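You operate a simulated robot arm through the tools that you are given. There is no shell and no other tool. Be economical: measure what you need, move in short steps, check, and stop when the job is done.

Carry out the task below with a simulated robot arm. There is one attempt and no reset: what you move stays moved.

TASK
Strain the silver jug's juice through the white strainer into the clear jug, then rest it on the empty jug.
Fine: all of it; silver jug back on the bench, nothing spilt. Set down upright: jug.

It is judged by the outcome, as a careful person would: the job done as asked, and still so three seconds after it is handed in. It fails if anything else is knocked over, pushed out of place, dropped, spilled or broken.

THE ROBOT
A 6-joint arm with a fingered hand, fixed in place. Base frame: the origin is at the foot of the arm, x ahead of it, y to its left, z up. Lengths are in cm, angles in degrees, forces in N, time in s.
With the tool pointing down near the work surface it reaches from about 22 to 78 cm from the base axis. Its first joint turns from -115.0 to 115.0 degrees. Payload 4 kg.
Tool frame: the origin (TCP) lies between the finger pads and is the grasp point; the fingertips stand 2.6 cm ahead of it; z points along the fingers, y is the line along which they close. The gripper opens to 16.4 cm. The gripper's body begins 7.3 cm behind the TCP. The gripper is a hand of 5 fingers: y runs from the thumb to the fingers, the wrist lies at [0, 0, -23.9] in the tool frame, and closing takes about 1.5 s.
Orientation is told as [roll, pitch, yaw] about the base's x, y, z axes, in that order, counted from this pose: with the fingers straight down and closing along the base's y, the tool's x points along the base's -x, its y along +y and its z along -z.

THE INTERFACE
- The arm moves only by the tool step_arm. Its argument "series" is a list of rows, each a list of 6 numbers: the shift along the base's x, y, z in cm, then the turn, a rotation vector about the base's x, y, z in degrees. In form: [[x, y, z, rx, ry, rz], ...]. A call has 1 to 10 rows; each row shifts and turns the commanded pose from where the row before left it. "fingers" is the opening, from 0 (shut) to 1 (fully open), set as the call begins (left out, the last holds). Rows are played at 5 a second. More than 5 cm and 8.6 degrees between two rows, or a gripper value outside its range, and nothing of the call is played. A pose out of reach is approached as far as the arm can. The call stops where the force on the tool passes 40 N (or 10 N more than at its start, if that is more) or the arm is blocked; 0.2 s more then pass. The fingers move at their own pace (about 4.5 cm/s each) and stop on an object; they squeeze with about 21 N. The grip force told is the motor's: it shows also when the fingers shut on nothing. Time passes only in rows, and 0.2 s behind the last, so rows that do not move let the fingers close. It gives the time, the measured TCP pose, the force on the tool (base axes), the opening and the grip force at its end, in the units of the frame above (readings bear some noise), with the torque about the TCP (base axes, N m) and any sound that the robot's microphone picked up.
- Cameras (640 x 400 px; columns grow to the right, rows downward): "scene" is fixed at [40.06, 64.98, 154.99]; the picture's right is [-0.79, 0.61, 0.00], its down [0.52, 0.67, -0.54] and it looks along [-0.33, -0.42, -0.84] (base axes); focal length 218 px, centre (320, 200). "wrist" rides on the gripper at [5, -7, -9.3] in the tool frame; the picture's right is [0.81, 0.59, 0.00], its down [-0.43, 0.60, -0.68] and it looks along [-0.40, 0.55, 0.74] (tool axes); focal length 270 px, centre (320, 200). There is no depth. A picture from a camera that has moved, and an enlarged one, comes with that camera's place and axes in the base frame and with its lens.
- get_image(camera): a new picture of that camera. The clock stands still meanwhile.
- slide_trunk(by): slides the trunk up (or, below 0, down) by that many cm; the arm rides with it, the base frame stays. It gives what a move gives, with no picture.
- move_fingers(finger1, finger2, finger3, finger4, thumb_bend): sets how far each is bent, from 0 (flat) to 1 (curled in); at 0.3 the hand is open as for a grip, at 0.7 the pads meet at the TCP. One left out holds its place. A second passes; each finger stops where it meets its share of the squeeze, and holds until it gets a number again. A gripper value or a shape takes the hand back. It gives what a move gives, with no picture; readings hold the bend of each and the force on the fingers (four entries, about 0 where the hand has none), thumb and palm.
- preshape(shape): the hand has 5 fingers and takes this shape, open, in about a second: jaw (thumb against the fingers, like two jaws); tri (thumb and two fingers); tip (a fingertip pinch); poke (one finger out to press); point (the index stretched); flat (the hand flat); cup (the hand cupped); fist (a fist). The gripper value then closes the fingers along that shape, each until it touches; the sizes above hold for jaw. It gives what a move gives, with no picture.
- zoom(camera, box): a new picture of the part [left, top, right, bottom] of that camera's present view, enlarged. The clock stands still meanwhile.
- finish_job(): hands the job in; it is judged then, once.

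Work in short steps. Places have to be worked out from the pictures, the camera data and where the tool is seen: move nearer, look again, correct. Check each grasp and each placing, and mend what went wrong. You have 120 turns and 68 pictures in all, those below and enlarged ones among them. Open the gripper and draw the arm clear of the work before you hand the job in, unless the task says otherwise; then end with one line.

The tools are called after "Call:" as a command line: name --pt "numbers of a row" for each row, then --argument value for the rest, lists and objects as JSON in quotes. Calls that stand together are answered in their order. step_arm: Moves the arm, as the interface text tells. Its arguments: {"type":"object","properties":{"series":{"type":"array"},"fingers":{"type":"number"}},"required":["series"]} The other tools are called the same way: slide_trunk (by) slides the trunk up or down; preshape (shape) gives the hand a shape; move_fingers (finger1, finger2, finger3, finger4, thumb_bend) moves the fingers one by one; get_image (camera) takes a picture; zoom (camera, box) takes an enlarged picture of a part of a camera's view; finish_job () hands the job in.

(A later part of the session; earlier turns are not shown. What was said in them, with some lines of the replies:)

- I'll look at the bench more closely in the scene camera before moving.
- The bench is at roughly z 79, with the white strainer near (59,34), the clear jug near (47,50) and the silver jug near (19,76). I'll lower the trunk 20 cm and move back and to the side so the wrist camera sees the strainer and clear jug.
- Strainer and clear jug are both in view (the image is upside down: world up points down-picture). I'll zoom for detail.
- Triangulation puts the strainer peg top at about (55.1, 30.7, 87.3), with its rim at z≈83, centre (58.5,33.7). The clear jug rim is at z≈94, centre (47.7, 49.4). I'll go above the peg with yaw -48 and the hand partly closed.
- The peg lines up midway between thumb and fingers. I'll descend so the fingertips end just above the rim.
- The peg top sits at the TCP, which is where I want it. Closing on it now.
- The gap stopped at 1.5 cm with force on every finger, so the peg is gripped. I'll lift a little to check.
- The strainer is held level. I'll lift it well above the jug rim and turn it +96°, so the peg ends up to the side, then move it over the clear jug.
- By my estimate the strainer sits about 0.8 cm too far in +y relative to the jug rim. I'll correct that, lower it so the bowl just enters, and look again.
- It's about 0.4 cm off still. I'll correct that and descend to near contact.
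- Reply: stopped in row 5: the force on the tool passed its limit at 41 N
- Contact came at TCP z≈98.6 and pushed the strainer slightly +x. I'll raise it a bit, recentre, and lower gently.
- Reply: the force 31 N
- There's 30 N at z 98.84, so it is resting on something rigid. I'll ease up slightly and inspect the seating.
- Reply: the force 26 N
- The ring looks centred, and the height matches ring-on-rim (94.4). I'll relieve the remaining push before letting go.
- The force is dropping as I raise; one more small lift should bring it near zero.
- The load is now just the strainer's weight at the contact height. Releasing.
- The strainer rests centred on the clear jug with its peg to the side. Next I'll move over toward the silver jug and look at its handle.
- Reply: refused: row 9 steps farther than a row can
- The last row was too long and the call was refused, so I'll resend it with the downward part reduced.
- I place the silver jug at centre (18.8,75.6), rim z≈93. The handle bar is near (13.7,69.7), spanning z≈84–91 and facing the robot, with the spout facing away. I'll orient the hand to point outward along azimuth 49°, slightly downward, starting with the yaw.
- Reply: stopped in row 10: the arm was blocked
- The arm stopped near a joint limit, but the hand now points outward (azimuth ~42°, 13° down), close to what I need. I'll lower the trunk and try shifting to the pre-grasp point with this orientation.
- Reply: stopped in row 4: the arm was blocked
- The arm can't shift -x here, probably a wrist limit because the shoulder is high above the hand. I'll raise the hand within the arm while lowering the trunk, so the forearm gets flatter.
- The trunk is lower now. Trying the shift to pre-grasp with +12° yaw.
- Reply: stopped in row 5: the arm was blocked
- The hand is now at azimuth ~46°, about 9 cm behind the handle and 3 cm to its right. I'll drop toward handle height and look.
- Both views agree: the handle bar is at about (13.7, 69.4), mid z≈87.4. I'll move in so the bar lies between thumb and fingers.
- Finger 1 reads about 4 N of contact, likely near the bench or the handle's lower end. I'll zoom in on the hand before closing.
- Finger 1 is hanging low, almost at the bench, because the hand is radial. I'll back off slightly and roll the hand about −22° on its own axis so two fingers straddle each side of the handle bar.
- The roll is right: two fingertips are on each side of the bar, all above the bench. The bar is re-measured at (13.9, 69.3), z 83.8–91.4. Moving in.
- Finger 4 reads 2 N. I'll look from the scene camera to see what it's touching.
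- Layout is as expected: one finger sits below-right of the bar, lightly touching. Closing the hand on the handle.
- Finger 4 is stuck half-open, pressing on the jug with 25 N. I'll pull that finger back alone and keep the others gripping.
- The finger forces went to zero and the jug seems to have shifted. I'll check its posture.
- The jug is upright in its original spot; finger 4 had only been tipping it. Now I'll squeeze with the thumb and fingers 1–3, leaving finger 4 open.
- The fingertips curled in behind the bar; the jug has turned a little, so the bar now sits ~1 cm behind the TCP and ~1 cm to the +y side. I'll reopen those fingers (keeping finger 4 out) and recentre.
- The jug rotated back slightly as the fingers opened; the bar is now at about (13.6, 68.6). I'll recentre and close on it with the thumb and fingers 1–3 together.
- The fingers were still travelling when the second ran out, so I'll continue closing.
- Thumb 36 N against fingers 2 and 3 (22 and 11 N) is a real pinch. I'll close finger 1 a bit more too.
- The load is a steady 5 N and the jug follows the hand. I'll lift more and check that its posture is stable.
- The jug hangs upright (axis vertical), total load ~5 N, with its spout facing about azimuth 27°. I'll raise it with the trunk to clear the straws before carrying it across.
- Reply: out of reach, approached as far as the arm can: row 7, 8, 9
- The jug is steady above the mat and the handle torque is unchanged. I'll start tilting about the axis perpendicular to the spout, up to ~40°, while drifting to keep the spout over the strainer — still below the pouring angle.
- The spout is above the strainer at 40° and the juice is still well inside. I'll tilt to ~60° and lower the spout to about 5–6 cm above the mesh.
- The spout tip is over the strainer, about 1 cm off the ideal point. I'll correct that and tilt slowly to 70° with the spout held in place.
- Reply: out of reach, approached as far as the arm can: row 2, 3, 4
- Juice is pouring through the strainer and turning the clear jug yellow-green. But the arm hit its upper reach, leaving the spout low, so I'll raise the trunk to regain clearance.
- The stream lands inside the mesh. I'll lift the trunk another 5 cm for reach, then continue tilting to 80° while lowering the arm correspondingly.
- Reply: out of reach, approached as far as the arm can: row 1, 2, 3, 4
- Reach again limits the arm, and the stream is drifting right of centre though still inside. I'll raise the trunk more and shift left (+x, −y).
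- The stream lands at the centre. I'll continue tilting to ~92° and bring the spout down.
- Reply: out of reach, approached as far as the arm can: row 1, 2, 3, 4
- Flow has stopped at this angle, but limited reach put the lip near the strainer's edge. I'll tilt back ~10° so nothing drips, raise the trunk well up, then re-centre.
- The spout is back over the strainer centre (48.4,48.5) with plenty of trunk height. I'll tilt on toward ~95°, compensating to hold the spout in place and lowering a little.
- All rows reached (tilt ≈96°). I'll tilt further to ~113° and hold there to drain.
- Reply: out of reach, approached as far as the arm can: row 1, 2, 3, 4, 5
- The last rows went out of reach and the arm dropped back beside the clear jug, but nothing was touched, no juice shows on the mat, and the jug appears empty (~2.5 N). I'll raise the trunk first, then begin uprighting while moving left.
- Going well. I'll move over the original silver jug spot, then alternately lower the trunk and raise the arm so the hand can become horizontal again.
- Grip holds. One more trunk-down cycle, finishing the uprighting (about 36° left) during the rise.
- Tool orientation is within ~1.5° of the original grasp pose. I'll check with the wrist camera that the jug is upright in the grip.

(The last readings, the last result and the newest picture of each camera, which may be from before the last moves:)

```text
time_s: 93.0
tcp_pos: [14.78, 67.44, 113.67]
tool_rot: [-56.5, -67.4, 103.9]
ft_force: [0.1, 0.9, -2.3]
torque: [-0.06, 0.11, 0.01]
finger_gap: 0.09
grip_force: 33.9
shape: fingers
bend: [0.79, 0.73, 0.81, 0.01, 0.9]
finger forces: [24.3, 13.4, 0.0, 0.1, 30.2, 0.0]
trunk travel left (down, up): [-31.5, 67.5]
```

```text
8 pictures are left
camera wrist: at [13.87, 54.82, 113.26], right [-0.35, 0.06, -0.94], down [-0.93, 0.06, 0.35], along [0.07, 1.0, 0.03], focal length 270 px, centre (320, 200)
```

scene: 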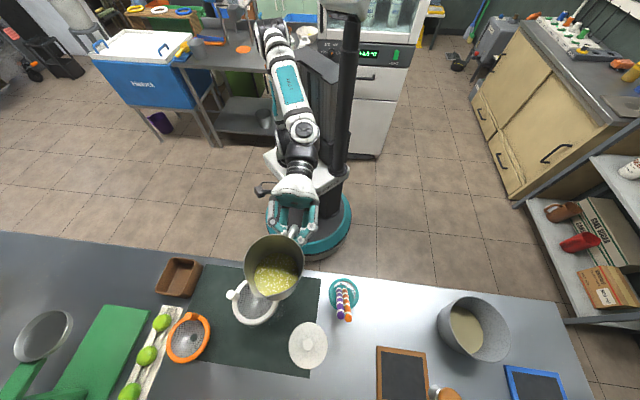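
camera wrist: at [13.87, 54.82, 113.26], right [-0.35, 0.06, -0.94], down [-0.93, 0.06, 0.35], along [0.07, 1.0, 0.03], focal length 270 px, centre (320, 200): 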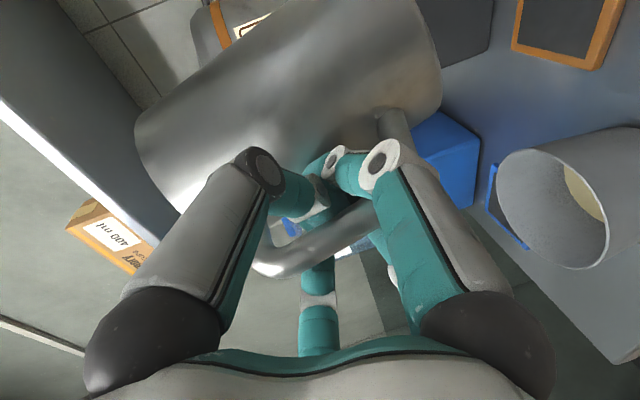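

The jug is nearly upright (perhaps 3–5° of lean). I'll trim by 3°, then lower it to just above the bench at its spot.

Call:
slide_trunk --by -9

Call:
step_arm --pt "-0.3 0.3 -2.5 0 3 0" --pt "-0.3 0.3 -3 0 0 0" --pt "-0.3 0.3 -3 0 0 0" --pt "-0.2 0.1 -3 0 0 0" --pt "0 0 -2 0 0 0" --pt "0 0 -1 0 0 0" --pt "0 0 0 0 0 0"

Call:
zoom --camera "scene" --box '[340, 240, 480, 365]'

```text
time_s: 94.2
tcp_pos: [14.82, 67.36, 104.72]
tool_rot: [-56.2, -67.3, 103.8]
ft_force: [-0.3, 1.0, -2.7]
torque: [-0.05, 0.13, 0.01]
finger_gap: 0.09
grip_force: 34.0
shape: fingers
bend: [0.79, 0.73, 0.81, 0.01, 0.9]
finger forces: [24.3, 13.3, 0.0, 0.0, 30.2, 0.0]
trunk travel left (down, up): [-22.5, 76.5]
```

```text
time_s: 95.8
tcp_pos: [13.56, 68.34, 90.17]
tool_rot: [-48.5, -67.7, 96.6]
ft_force: [-0.4, 0.1, -3.3]
torque: [-0.07, 0.13, 0.02]
finger_gap: 0.11
grip_force: 33.7
shape: fingers
bend: [0.79, 0.73, 0.81, 0.01, 0.9]
finger forces: [24.1, 13.3, 0.0, 0.0, 30.1, 0.1]
trunk travel left (down, up): [-22.5, 76.5]
```

```text
3.20 times, centred on (410, 302) of scene
camera zoom: at [40.06, 64.98, 154.99], right [-0.79, 0.61, 0.0], down [0.52, 0.67, -0.54], along [-0.33, -0.42, -0.84], focal length 699 px, centre (32, -128)
```

zoom: 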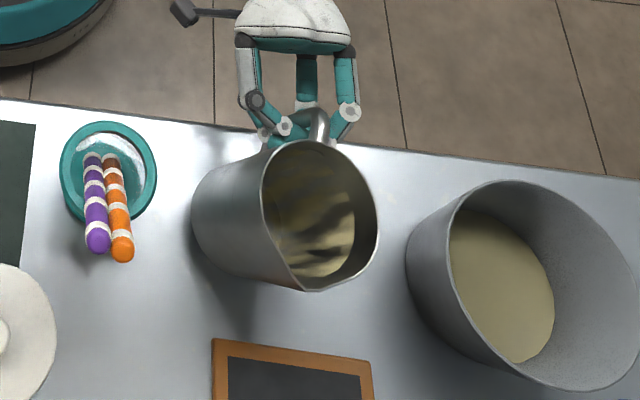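

The jug is empty, but it appears to lean several degrees toward (−x,+y). I'll trim that out and compare.

Call:
step_arm --pt "0 0 0.3 2 1.8 0" --pt "0 0 0 2 1.8 0" --pt "0 0 0 0 0 0"

Call:
zoom --camera "scene" --box '[340, 240, 480, 365]'

```text
time_s: 96.6
tcp_pos: [13.67, 68.26, 90.37]
tool_rot: [-38.5, -72.1, 87.1]
ft_force: [-0.5, -0.2, -2.2]
torque: [-0.1, 0.11, 0.05]
finger_gap: 0.11
grip_force: 33.7
shape: fingers
bend: [0.79, 0.73, 0.81, 0.01, 0.9]
finger forces: [24.5, 13.1, 0.0, 0.0, 30.3, 0.0]
trunk travel left (down, up): [-22.5, 76.5]
```

```text
3.20 times, centred on (410, 302) of scene
camera zoom: at [40.06, 64.98, 154.99], right [-0.79, 0.61, 0.0], down [0.52, 0.67, -0.54], along [-0.33, -0.42, -0.84], focal length 699 px, centre (32, -128)
```

zoom: 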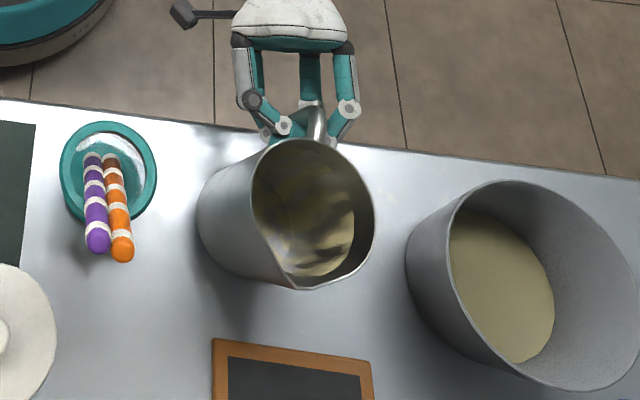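

Better; about 3° more to go. I'll trim again and lower gently toward contact.

Call:
step_arm --pt "0 0 0 2 1.8 0" --pt "0 0 -0.5 0 0 0" --pt "0 0 -0.5 0 0 0" --pt "0 0 -0.4 0 0 0" --pt "0 0 0 0 0 0"

Call:
step_arm --pt "0 0 -0.3 0 0 0" --pt "0 0 0 0 0 0"

Call:
step_arm --pt "0 0 -0.3 0 0 0" --pt "0 0 0 0 0 0"

```text
time_s: 97.8
tcp_pos: [13.56, 68.33, 89.13]
tool_rot: [-31.7, -73.8, 80.6]
ft_force: [-0.2, -0.9, -3.3]
torque: [-0.08, 0.08, 0.03]
finger_gap: 0.11
grip_force: 34.2
shape: fingers
bend: [0.79, 0.73, 0.81, 0.01, 0.9]
finger forces: [24.6, 13.0, 0.0, 0.0, 30.3, 0.1]
trunk travel left (down, up): [-22.5, 76.5]
```

```text
time_s: 98.4
tcp_pos: [13.63, 68.36, 88.77]
tool_rot: [-31.7, -73.9, 80.7]
ft_force: [-0.5, -0.1, -2.7]
torque: [-0.07, 0.12, 0.02]
finger_gap: 0.11
grip_force: 33.6
shape: fingers
bend: [0.79, 0.73, 0.81, 0.01, 0.9]
finger forces: [24.7, 12.9, 0.0, 0.0, 30.1, 0.1]
trunk travel left (down, up): [-22.5, 76.5]
```

```text
time_s: 99.0
tcp_pos: [13.55, 68.36, 88.5]
tool_rot: [-31.7, -73.9, 80.7]
ft_force: [0.3, 0.7, -2.5]
torque: [-0.05, 0.12, 0.01]
finger_gap: 0.1
grip_force: 34.1
shape: fingers
bend: [0.79, 0.73, 0.81, 0.01, 0.9]
finger forces: [24.8, 13.0, 0.1, 0.0, 30.2, 0.0]
trunk travel left (down, up): [-22.5, 76.5]
```

No contact yet, so I keep lowering in small steps.

Call:
step_arm --pt "0 0 -0.3 0 0 0" --pt "0 0 0 0 0 0"

Call:
step_arm --pt "0 0 -0.3 0 0 0" --pt "0 0 0 0 0 0"

Call:
step_arm --pt "0 0 -0.2 0 0 0" --pt "0 0 0 0 0 0"

```text
time_s: 99.6
tcp_pos: [13.56, 68.32, 88.17]
tool_rot: [-31.7, -73.9, 80.6]
ft_force: [0.5, 0.4, -3.3]
torque: [-0.06, 0.11, 0.0]
finger_gap: 0.12
grip_force: 33.5
shape: fingers
bend: [0.79, 0.73, 0.81, 0.01, 0.9]
finger forces: [24.7, 13.0, 0.1, 0.0, 30.2, 0.0]
trunk travel left (down, up): [-22.5, 76.5]
```

```text
time_s: 100.2
tcp_pos: [13.54, 68.38, 88.04]
tool_rot: [-31.8, -73.9, 80.6]
ft_force: [0.0, -1.1, 1.5]
torque: [0.09, 0.03, -0.02]
finger_gap: 0.11
grip_force: 41.0
shape: fingers
bend: [0.79, 0.73, 0.81, 0.01, 0.9]
finger forces: [27.0, 10.1, 14.9, 0.0, 30.5, 0.1]
trunk travel left (down, up): [-22.5, 76.5]
```

```text
time_s: 100.8
tcp_pos: [13.6, 68.29, 87.91]
tool_rot: [-31.8, -73.9, 80.8]
ft_force: [0.8, -1.6, 4.0]
torque: [0.07, 0.0, -0.01]
finger_gap: 0.13
grip_force: 43.0
shape: fingers
bend: [0.79, 0.73, 0.81, 0.01, 0.9]
finger forces: [28.3, 9.7, 16.5, 0.0, 31.4, 0.0]
trunk travel left (down, up): [-22.5, 76.5]
```

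Contact came at z≈88.0, the original height, and the bench now carries the jug. I'll open the gripping fingers gently, leaving finger 4 flat.

Call:
move_fingers --finger1 0.55 --finger2 0.55 --finger3 0.55 --thumb_bend 0.6

Call:
move_fingers --finger1 0.25 --finger2 0.25 --finger3 0.25 --thumb_bend 0.3

Call:
zoom --camera "scene" --box '[340, 240, 480, 365]'

```text
time_s: 101.8
tcp_pos: [13.55, 68.3, 87.76]
tool_rot: [-31.7, -73.7, 80.6]
ft_force: [0.4, -0.2, -0.4]
torque: [0.03, 0.03, -0.03]
finger_gap: 2.42
grip_force: 0.4
shape: fingers
bend: [0.55, 0.55, 0.55, 0.01, 0.6]
finger forces: [0.1, 0.0, 0.1, 0.0, 0.7, 0.0]
trunk travel left (down, up): [-22.5, 76.5]
```

```text
time_s: 102.8
tcp_pos: [13.51, 68.32, 87.8]
tool_rot: [-31.7, -73.9, 80.7]
ft_force: [-0.9, 0.7, 9.5]
torque: [-0.11, -0.03, -0.05]
finger_gap: 8.09
grip_force: 4.2
shape: fingers
bend: [0.36, 0.25, 0.25, 0.01, 0.3]
finger forces: [7.6, 0.8, 0.0, 0.0, 0.1, 0.0]
trunk travel left (down, up): [-22.5, 76.5]
```

```text
3.20 times, centred on (410, 302) of scene
camera zoom: at [40.06, 64.98, 154.99], right [-0.79, 0.61, 0.0], down [0.52, 0.67, -0.54], along [-0.33, -0.42, -0.84], focal length 699 px, centre (32, -128)
```

zoom: 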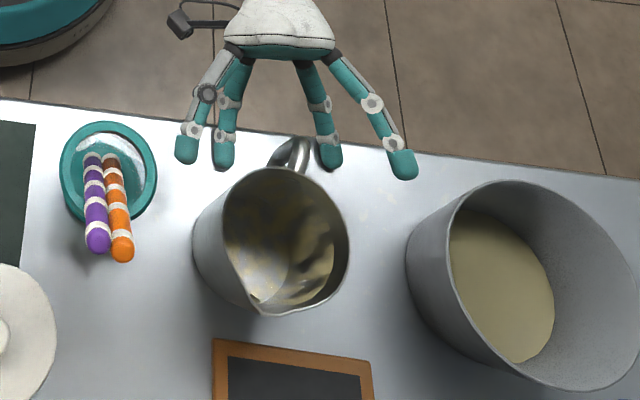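

The silver jug stands upright on the bench, empty. Finger 1 is pressing the bench, so I'll curl it a touch and back the hand straight out.

Call:
move_fingers --finger1 0.42

Call:
step_arm --pt "-0.5 -0.9 0.2 0 0 0" --pt "-0.7 -1.4 0.2 0 0 0" --pt "-0.7 -1.8 0.2 0 0 0" --pt "-0.5 -2 0.3 0 0 0" --pt "0 -2.5 1 0 0 0" --pt "0 -2.5 2 0 0 0" --pt "0 -2 3 0 0 0"

```text
time_s: 103.8
tcp_pos: [13.51, 68.31, 87.68]
tool_rot: [-31.7, -73.8, 80.7]
ft_force: [-0.9, 0.8, 0.8]
torque: [0.05, 0.02, -0.03]
finger_gap: 7.83
grip_force: 0.5
shape: fingers
bend: [0.42, 0.26, 0.25, 0.01, 0.3]
finger forces: [0.0, 0.8, 0.0, 0.0, 0.0, 0.0]
trunk travel left (down, up): [-22.5, 76.5]
```

```text
time_s: 105.4
tcp_pos: [11.44, 55.01, 94.5]
tool_rot: [-31.5, -73.8, 80.5]
ft_force: [0.4, 0.5, 0.6]
torque: [-0.01, -0.03, -0.03]
finger_gap: 7.86
grip_force: 0.0
shape: fingers
bend: [0.42, 0.25, 0.25, 0.01, 0.3]
finger forces: [0.0, 0.1, 0.0, 0.0, 0.1, 0.1]
trunk travel left (down, up): [-22.5, 76.5]
```

Hand is clear. I'll raise the trunk, restore the jaw shape, and turn the hand back to pointing down on the way to the strainer's peg.

Call:
slide_trunk --by 45

Call:
preshape --shape "jaw"

Call:
step_arm --pt "0.5 0 -2 -6.29 5.67 0" --pt "0.5 0 -2 -6.29 5.67 0" --pt "1 0 -2 -6.29 5.67 0" --pt "2 0 -2 -6.29 5.67 0" --pt "2 0 -2 -6.29 5.67 0" --pt "2 0 -2 -6.29 5.67 0" --pt "2 0 -2 -6.29 5.67 0" --pt "2 0 -2 -6.29 5.67 0" --pt "2 0 -2 -6.29 5.67 0" --pt "0 0 0 0 0 -8.5" --fingers 0.45

```text
refused: 45 is not a number from -40 to 40
```

```text
time_s: 106.3
tcp_pos: [11.43, 55.14, 94.59]
tool_rot: [-31.7, -73.8, 80.6]
ft_force: [-0.4, -0.2, -0.1]
torque: [-0.02, -0.03, -0.02]
finger_gap: 16.4
grip_force: 0.1
shape: jaw
bend: [0.3, 0.3, 0.3, 0.3, 0.3]
finger forces: [0.1, 0.0, 0.0, 0.0, 0.0, 0.0]
trunk travel left (down, up): [-22.5, 76.5]
```

```text
time_s: 107.9
tcp_pos: [20.18, 55.17, 82.2]
tool_rot: [-2.7, -20.0, 57.3]
ft_force: [-15.8, -13.6, 16.7]
torque: [-0.5, -0.99, -0.35]
finger_gap: 7.35
grip_force: 0.1
shape: jaw
bend: [0.39, 0.39, 0.39, 0.43, 0.68]
finger forces: [0.1, 0.1, 0.0, 9.6, 22.2, 0.0]
trunk travel left (down, up): [-22.5, 76.5]
stopped in row 7: the force on the tool passed its limit at 51 N (the readings are from after the stop); the commanded pose is now the measured one
```

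The trunk slide was refused (limit 40), so the hand dipped to the bench and stopped on contact. I'll raise straight up and check the pencil cup and surroundings.

Call:
slide_trunk --by 35

Call:
get_image --camera "scene"

```text
time_s: 111.3
tcp_pos: [20.55, 55.36, 116.77]
tool_rot: [-2.9, -19.7, 57.2]
ft_force: [0.0, 1.0, -0.9]
torque: [0.0, -0.01, -0.03]
finger_gap: 7.38
grip_force: 0.0
shape: jaw
bend: [0.39, 0.39, 0.39, 0.39, 0.7]
finger forces: [0.0, 0.0, 0.0, 0.0, 0.0, 0.0]
trunk travel left (down, up): [-57.5, 41.5]
```

```text
4 pictures are left
```

scene: 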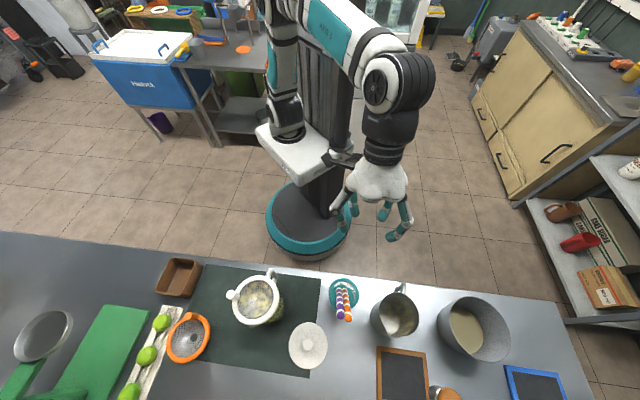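

Nothing was disturbed: the pencil cup and both jugs are in place. Now I'll finish turning the hand to vertical and go above the peg.

Call:
step_arm --pt "3.8 -1.25 0 -4.99 4.37 0" --pt "3.8 -1.25 0 -4.99 4.37 0" --pt "3.8 -1.25 0 -4.99 4.37 0" --pt "3.8 -1.25 0 0 0 -4" --pt "3.8 -1.25 0 0 0 -4" --pt "3.8 -1.25 0 0 0 0" --pt "3.8 -1.25 0 0 0 0" --pt "3.7 -1.25 0 0 0 0" --pt "0 0 0 0 0 0" --fingers 0.45

```text
time_s: 113.3
tcp_pos: [48.78, 41.84, 108.45]
tool_rot: [0.0, -0.5, 48.8]
ft_force: [-0.8, 0.4, -0.1]
torque: [-0.01, -0.02, 0.01]
finger_gap: 7.41
grip_force: 0.0
shape: jaw
bend: [0.39, 0.39, 0.39, 0.39, 0.7]
finger forces: [0.0, 0.1, 0.0, 0.1, 0.1, 0.0]
out of reach, approached as far as the arm can: row 2, 3, 4, 5, 6, 7, 8
trunk travel left (down, up): [-57.5, 41.5]
```

Orientation is right but the trunk is too low for that reach. I'll raise the trunk 10 cm and move onto the peg axis.

Call:
slide_trunk --by 10

Call:
step_arm --pt "0.7 1.2 -0.8 0 0 0" --pt "0.7 1.2 -0.8 0 0 0" --pt "0.7 1.1 -0.8 0 0 -0.5" --pt "0 0 0 0 0 0"

Call:
get_image --camera "wrist"

```text
time_s: 114.6
tcp_pos: [48.73, 41.94, 118.38]
tool_rot: [0.0, -0.5, 48.8]
ft_force: [0.1, -0.1, 0.0]
torque: [0.03, 0.01, 0.02]
finger_gap: 7.35
grip_force: 0.1
shape: jaw
bend: [0.39, 0.39, 0.39, 0.39, 0.7]
finger forces: [0.1, 0.1, 0.0, 0.0, 0.0, 0.0]
trunk travel left (down, up): [-67.5, 31.5]
```

```text
time_s: 115.6
tcp_pos: [50.83, 45.34, 115.98]
tool_rot: [-0.1, -1.0, 48.3]
ft_force: [1.0, -1.0, -0.4]
torque: [0.02, 0.01, 0.01]
finger_gap: 7.36
grip_force: 0.0
shape: jaw
bend: [0.39, 0.39, 0.39, 0.39, 0.7]
finger forces: [0.1, 0.0, 0.0, 0.0, 0.0, 0.0]
trunk travel left (down, up): [-67.5, 31.5]
```

```text
3 pictures are left
camera wrist: at [52.61, 36.91, 125.26], right [-0.98, -0.21, -0.01], down [-0.16, 0.71, 0.68], along [-0.14, 0.67, -0.73], focal length 270 px, centre (320, 200)
```

wrist: 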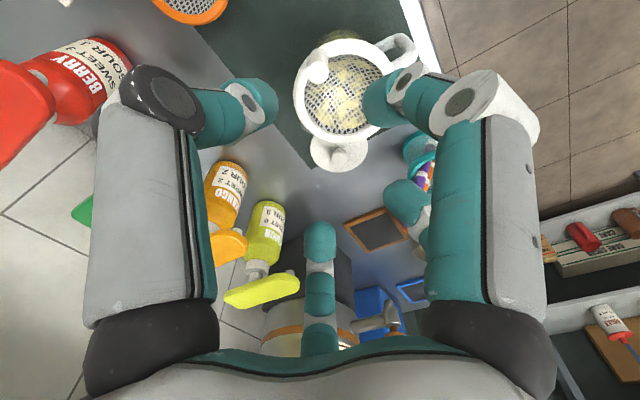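

This matches the view after release, with the peg in the same place. Descending onto the peg and closing.

Call:
step_arm --pt "0 0 -4 0 0 0" --pt "0 0 -4 0 0 0" --pt "0 0 -3.5 0 0.5 0" --pt "0 0 -3 0 0 0" --pt "0 0 -1.5 0 0 0" --pt "0 0 -0.9 0 0 0" --pt "0 0 0 0 0 0"

Call:
step_arm --pt "0 0 0 0 0 0" --pt "0 0 0 0 0 0" --pt "0 0 0 0 0 0" --pt "0 0 0 0 0 0" --pt "0 0 0 0 0 0" --pt "0 0 0 0 0 0" --pt "0 0 0 0 0 0" --fingers 0

```text
time_s: 117.2
tcp_pos: [50.87, 45.5, 99.11]
tool_rot: [0.4, -0.1, 48.3]
ft_force: [-0.4, 1.1, -0.1]
torque: [0.01, -0.03, -0.03]
finger_gap: 7.42
grip_force: 0.1
shape: jaw
bend: [0.39, 0.39, 0.39, 0.39, 0.7]
finger forces: [0.1, 0.0, 0.1, 0.0, 0.1, 0.0]
trunk travel left (down, up): [-67.5, 31.5]
```

```text
time_s: 118.8
tcp_pos: [50.9, 45.48, 99.09]
tool_rot: [0.3, -0.2, 48.3]
ft_force: [0.4, -0.9, 0.8]
torque: [0.0, -0.05, -0.02]
finger_gap: 1.85
grip_force: 21.7
shape: jaw
bend: [0.76, 0.73, 0.73, 0.75, 0.7]
finger forces: [17.7, 19.2, 19.2, 17.7, 19.1, 0.0]
trunk travel left (down, up): [-67.5, 31.5]
```

All fingers grip the peg. I'll lift a little and pause over the clear jug so any drips fall inside, then rise clear.

Call:
step_arm --pt "0 0 0.7 0 0 0" --pt "0 0 1.3 0 0 0" --pt "0 0 2 0 0 0" --pt "0 0 0 0 0 0" --pt "0 0 0 0 0 0" --pt "0 0 0 0 0 0" --pt "0 0 0 0 0 0" --pt "0 0 0 0 0 0" --pt "0 0 0 0 0 0" --pt "0 0 0 0 0 0"

Call:
step_arm --pt "0 0 3 0 0 0" --pt "0 0 4 0 0 0" --pt "0 0 4 0 0 0" --pt "0 0 3 0 0 0" --pt "0 0 0 0 0 0"

```text
time_s: 121.0
tcp_pos: [50.7, 45.41, 103.18]
tool_rot: [0.4, -0.2, 48.3]
ft_force: [0.8, 0.2, -0.4]
torque: [-0.04, 0.0, -0.01]
finger_gap: 1.84
grip_force: 21.2
shape: jaw
bend: [0.76, 0.73, 0.73, 0.75, 0.7]
finger forces: [17.6, 19.2, 19.4, 17.8, 19.2, 0.0]
trunk travel left (down, up): [-67.5, 31.5]
```

```text
time_s: 122.2
tcp_pos: [50.48, 44.69, 116.09]
tool_rot: [0.4, -0.5, 48.4]
ft_force: [-0.4, -0.2, 0.5]
torque: [0.01, -0.04, -0.02]
finger_gap: 1.81
grip_force: 21.3
shape: jaw
bend: [0.76, 0.73, 0.73, 0.75, 0.7]
finger forces: [17.5, 19.3, 19.4, 17.8, 19.5, 0.1]
out of reach, approached as far as the arm can: row 4
trunk travel left (down, up): [-67.5, 31.5]
```

The strainer is up. I'll raise the trunk 6 cm for reach and carry it to above the silver jug (centre ≈(21.1,73.5)), turning to yaw −26 so the peg ends on the robot side.

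Call:
slide_trunk --by 6

Call:
step_arm --pt "-3.18 2.47 -0.6 0 0 -7.4" --pt "-3.18 2.47 -0.6 0 0 -7.4" --pt "-3.18 2.47 -0.6 0 0 -7.4" --pt "-3.18 2.47 -0.6 0 0 -7.4" --pt "-3.18 2.47 -0.6 0 0 -7.4" --pt "-3.18 2.47 -0.6 0 0 -7.4" --pt "-3.18 2.47 -0.6 0 0 -7.4" --pt "-3.18 2.47 -0.6 0 0 -7.4" --pt "-3.18 2.47 -0.6 0 0 -7.4" --pt "-3.18 2.47 -0.6 0 0 -7.4"

```text
time_s: 123.2
tcp_pos: [50.44, 44.71, 122.24]
tool_rot: [0.4, -0.6, 48.2]
ft_force: [0.8, -0.3, -1.1]
torque: [-0.02, -0.02, 0.01]
finger_gap: 1.83
grip_force: 20.7
shape: jaw
bend: [0.76, 0.73, 0.73, 0.75, 0.7]
finger forces: [17.5, 19.3, 19.5, 17.8, 19.4, 0.0]
trunk travel left (down, up): [-73.5, 25.5]
```

```text
time_s: 125.4
tcp_pos: [18.4, 68.5, 115.39]
tool_rot: [0.8, -0.5, -25.8]
ft_force: [0.1, 0.6, -1.0]
torque: [-0.02, -0.01, 0.0]
finger_gap: 1.84
grip_force: 21.3
shape: jaw
bend: [0.76, 0.73, 0.73, 0.75, 0.7]
finger forces: [17.5, 19.3, 19.5, 17.8, 19.2, 0.0]
out of reach, approached as far as the arm can: row 10
trunk travel left (down, up): [-73.5, 25.5]
```

Nearly there. I'll lower until the bowl is just above the rim, fix the last centimetre, and take a look.

Call:
step_arm --pt "0 0 -3.5 -0.8 0.5 0" --pt "0.1 0.4 -3.5 0 0 0" --pt "0.1 0.4 -3 0 0 0" --pt "0.1 0.1 -2.4 0 0 0" --pt "0 0 -1 0 0 0" --pt "0 0 0 0 0 0"

Call:
zoom --camera "scene" --box '[350, 255, 450, 345]'

```text
time_s: 126.8
tcp_pos: [18.74, 69.19, 101.97]
tool_rot: [-0.6, -0.3, -25.7]
ft_force: [-0.6, -0.7, -0.4]
torque: [-0.03, 0.02, 0.01]
finger_gap: 1.82
grip_force: 20.6
shape: jaw
bend: [0.76, 0.73, 0.73, 0.75, 0.7]
finger forces: [17.5, 19.3, 19.5, 17.9, 19.3, 0.1]
trunk travel left (down, up): [-73.5, 25.5]
```

```text
4.44 times, centred on (400, 300) of scene
camera zoom: at [40.06, 64.98, 154.99], right [-0.79, 0.61, 0.0], down [0.52, 0.67, -0.54], along [-0.33, -0.42, -0.84], focal length 971 px, centre (-36, -244)
```

zoom: 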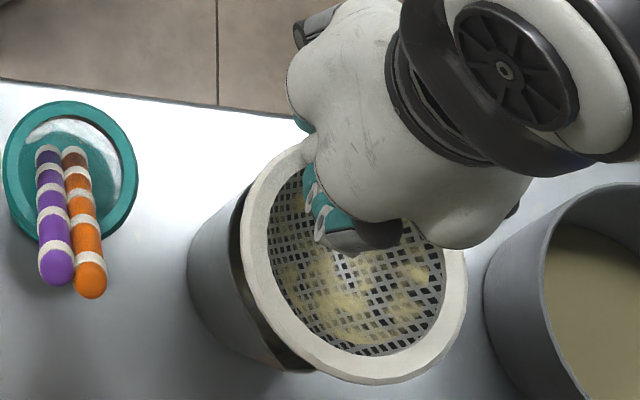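

Combining both estimates, the strainer is about 0.3 cm too far in y. I'll correct that and lower to just above the expected contact (TCP≈98).

Call:
step_arm --pt "0 -0.3 -1 0 0 0" --pt "0 0 -1 0 0 0" --pt "0 0 -0.8 0 0 0" --pt "0 0 -0.4 0 0 0" --pt "0 0 0 0 0 0"

Call:
step_arm --pt "0 0 -0.3 0 0 0" --pt "0 0 0 0 0 0"

Call:
step_arm --pt "0 0 -0.3 0 0 0" --pt "0 0 0 0 0 0"

```text
time_s: 128.0
tcp_pos: [18.75, 68.94, 98.71]
tool_rot: [-0.5, -0.4, -25.8]
ft_force: [-0.5, 0.9, -1.6]
torque: [-0.02, 0.05, 0.0]
finger_gap: 1.84
grip_force: 21.0
shape: jaw
bend: [0.76, 0.73, 0.73, 0.75, 0.7]
finger forces: [17.5, 19.2, 19.6, 17.8, 19.4, 0.1]
trunk travel left (down, up): [-73.5, 25.5]
```

```text
time_s: 128.6
tcp_pos: [18.73, 69.08, 98.47]
tool_rot: [-0.5, -0.4, -25.7]
ft_force: [0.2, 0.7, -0.8]
torque: [-0.01, -0.02, -0.02]
finger_gap: 1.83
grip_force: 20.6
shape: jaw
bend: [0.76, 0.73, 0.73, 0.75, 0.7]
finger forces: [17.5, 19.3, 19.5, 17.8, 19.3, 0.0]
trunk travel left (down, up): [-73.5, 25.5]
```

```text
time_s: 129.2
tcp_pos: [18.73, 69.08, 98.35]
tool_rot: [-0.5, -0.4, -25.7]
ft_force: [-0.9, -0.1, 5.8]
torque: [-0.06, 0.03, -0.01]
finger_gap: 1.85
grip_force: 20.8
shape: jaw
bend: [0.76, 0.73, 0.73, 0.75, 0.7]
finger forces: [18.1, 20.1, 20.2, 18.6, 20.2, 0.1]
trunk travel left (down, up): [-73.5, 25.5]
```

Contact is at 98.4, close to the expected height. I'll check centring before releasing.

Call:
zoom --camera "scene" --box '[360, 260, 440, 340]'

```text
5.00 times, centred on (400, 300) of scene
camera zoom: at [40.06, 64.98, 154.99], right [-0.79, 0.61, 0.0], down [0.52, 0.67, -0.54], along [-0.33, -0.42, -0.84], focal length 1092 px, centre (-80, -300)
```

zoom: 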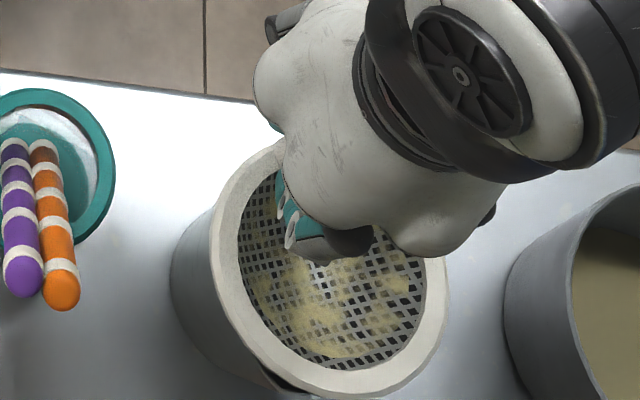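

The ring sits about 0.4 cm too far toward picture-right. I'll raise slightly, shift (+x,−y), and lower back to contact.

Call:
step_arm --pt "0 0 0.6 0 0 0" --pt "0.35 -0.25 0 0 0 0" --pt "0 0 -0.3 0 0 0" --pt "0 0 -0.2 0 0 0" --pt "0 0 0 0 0 0"

Call:
step_arm --pt "0 0 -0.2 0 0 0" --pt "0 0 0 0 0 0"

```text
time_s: 130.4
tcp_pos: [19.22, 68.78, 98.35]
tool_rot: [-0.5, -0.3, -25.7]
ft_force: [0.7, -0.6, 3.6]
torque: [-0.04, 0.03, -0.03]
finger_gap: 1.82
grip_force: 21.2
shape: jaw
bend: [0.76, 0.73, 0.73, 0.75, 0.7]
finger forces: [18.0, 19.9, 20.2, 18.4, 20.1, 0.0]
trunk travel left (down, up): [-73.5, 25.5]
```

```text
time_s: 131.0
tcp_pos: [19.04, 68.67, 98.33]
tool_rot: [-0.4, -0.4, -25.7]
ft_force: [-0.2, -2.0, 13.2]
torque: [-0.08, 0.03, 0.01]
finger_gap: 1.85
grip_force: 20.8
shape: jaw
bend: [0.76, 0.73, 0.73, 0.75, 0.7]
finger forces: [19.1, 21.0, 21.1, 19.4, 21.9, 0.0]
trunk travel left (down, up): [-73.5, 25.5]
```

The contact height is the same at both positions, so the flat ring is on the rim. I'll ease off and release.

Call:
step_arm --pt "0 0 0.25 0 0 0" --pt "0 0 0 0 0 0"

Call:
step_arm --pt "0 0 0 0 0 0" --pt "0 0 0 0 0 0" --pt "0 0 0 0 0 0" --pt "0 0 0 0 0 0" --pt "0 0 0 0 0 0" --pt "0 0 0 0 0 0" --fingers 0.45

Call:
step_arm --pt "0 0 1.5 0 0 0" --pt "0 0 3 0 0 0" --pt "0 0 4 0 0 0" --pt "-0.3 -1.5 4 0 0 0" --pt "-0.6 -3 2 0 0 0" --pt "-0.7 -4 0 0 0 0" --pt "-0.7 -4 0 0 0 0" --pt "-0.7 -4 0 0 0 0" --pt "-0.7 -4 0 0 0 0"

Call:
get_image --camera "scene"

```text
time_s: 131.6
tcp_pos: [19.1, 68.6, 98.13]
tool_rot: [-0.5, -0.4, -25.7]
ft_force: [0.2, 0.8, 4.1]
torque: [-0.02, 0.04, -0.01]
finger_gap: 1.85
grip_force: 21.4
shape: jaw
bend: [0.76, 0.73, 0.73, 0.75, 0.7]
finger forces: [18.7, 20.7, 20.8, 18.8, 20.7, 0.0]
trunk travel left (down, up): [-73.5, 25.5]
```

```text
time_s: 133.0
tcp_pos: [18.97, 68.59, 98.43]
tool_rot: [-0.5, -0.3, -25.7]
ft_force: [0.6, -0.4, 0.2]
torque: [0.01, -0.03, -0.02]
finger_gap: 7.35
grip_force: 0.0
shape: jaw
bend: [0.39, 0.39, 0.39, 0.39, 0.7]
finger forces: [0.1, 0.1, 0.0, 0.0, 0.1, 0.1]
trunk travel left (down, up): [-73.5, 25.5]
```

```text
time_s: 135.0
tcp_pos: [15.37, 48.1, 113.06]
tool_rot: [-0.5, -0.4, -25.7]
ft_force: [0.6, -0.7, 0.3]
torque: [0.0, 0.02, -0.02]
finger_gap: 7.35
grip_force: 0.1
shape: jaw
bend: [0.39, 0.39, 0.39, 0.39, 0.7]
finger forces: [0.0, 0.1, 0.1, 0.0, 0.0, 0.0]
trunk travel left (down, up): [-73.5, 25.5]
```

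```text
0 pictures are left
```

scene: 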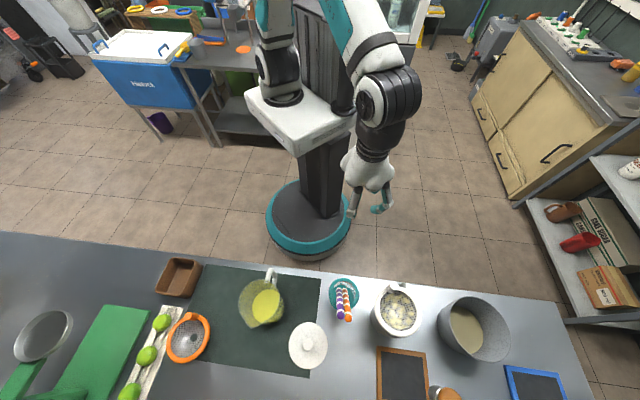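

The strainer, holding the pulp, sits on the empty silver jug. The clear jug holds the strained juice, everything else is in place, and the arm is clear. I'll open the gripper fully and hand in.

Call:
step_arm --pt "0 -1 1 0 0 0" --pt "0 0 0 0 0 0" --pt "0 0 0 0 0 0" --pt "0 0 0 0 0 0" --fingers 1

Call:
finish_job

```text
time_s: 136.0
tcp_pos: [15.34, 47.15, 114.1]
tool_rot: [-0.6, -0.4, -25.7]
ft_force: [-0.4, 0.7, 0.0]
torque: [-0.01, 0.0, -0.02]
finger_gap: 16.23
grip_force: 0.0
shape: jaw
bend: [0.29, 0.29, 0.29, 0.29, 0.29]
finger forces: [0.0, 0.0, 0.0, 0.0, 0.0, 0.0]
trunk travel left (down, up): [-73.5, 25.5]
```

```text
The job is handed in.
```

The juice is strained into the clear jug, the empty silver jug stands upright on the bench with the white strainer resting on it, and the last picture shows no spill and nothing else out of place.
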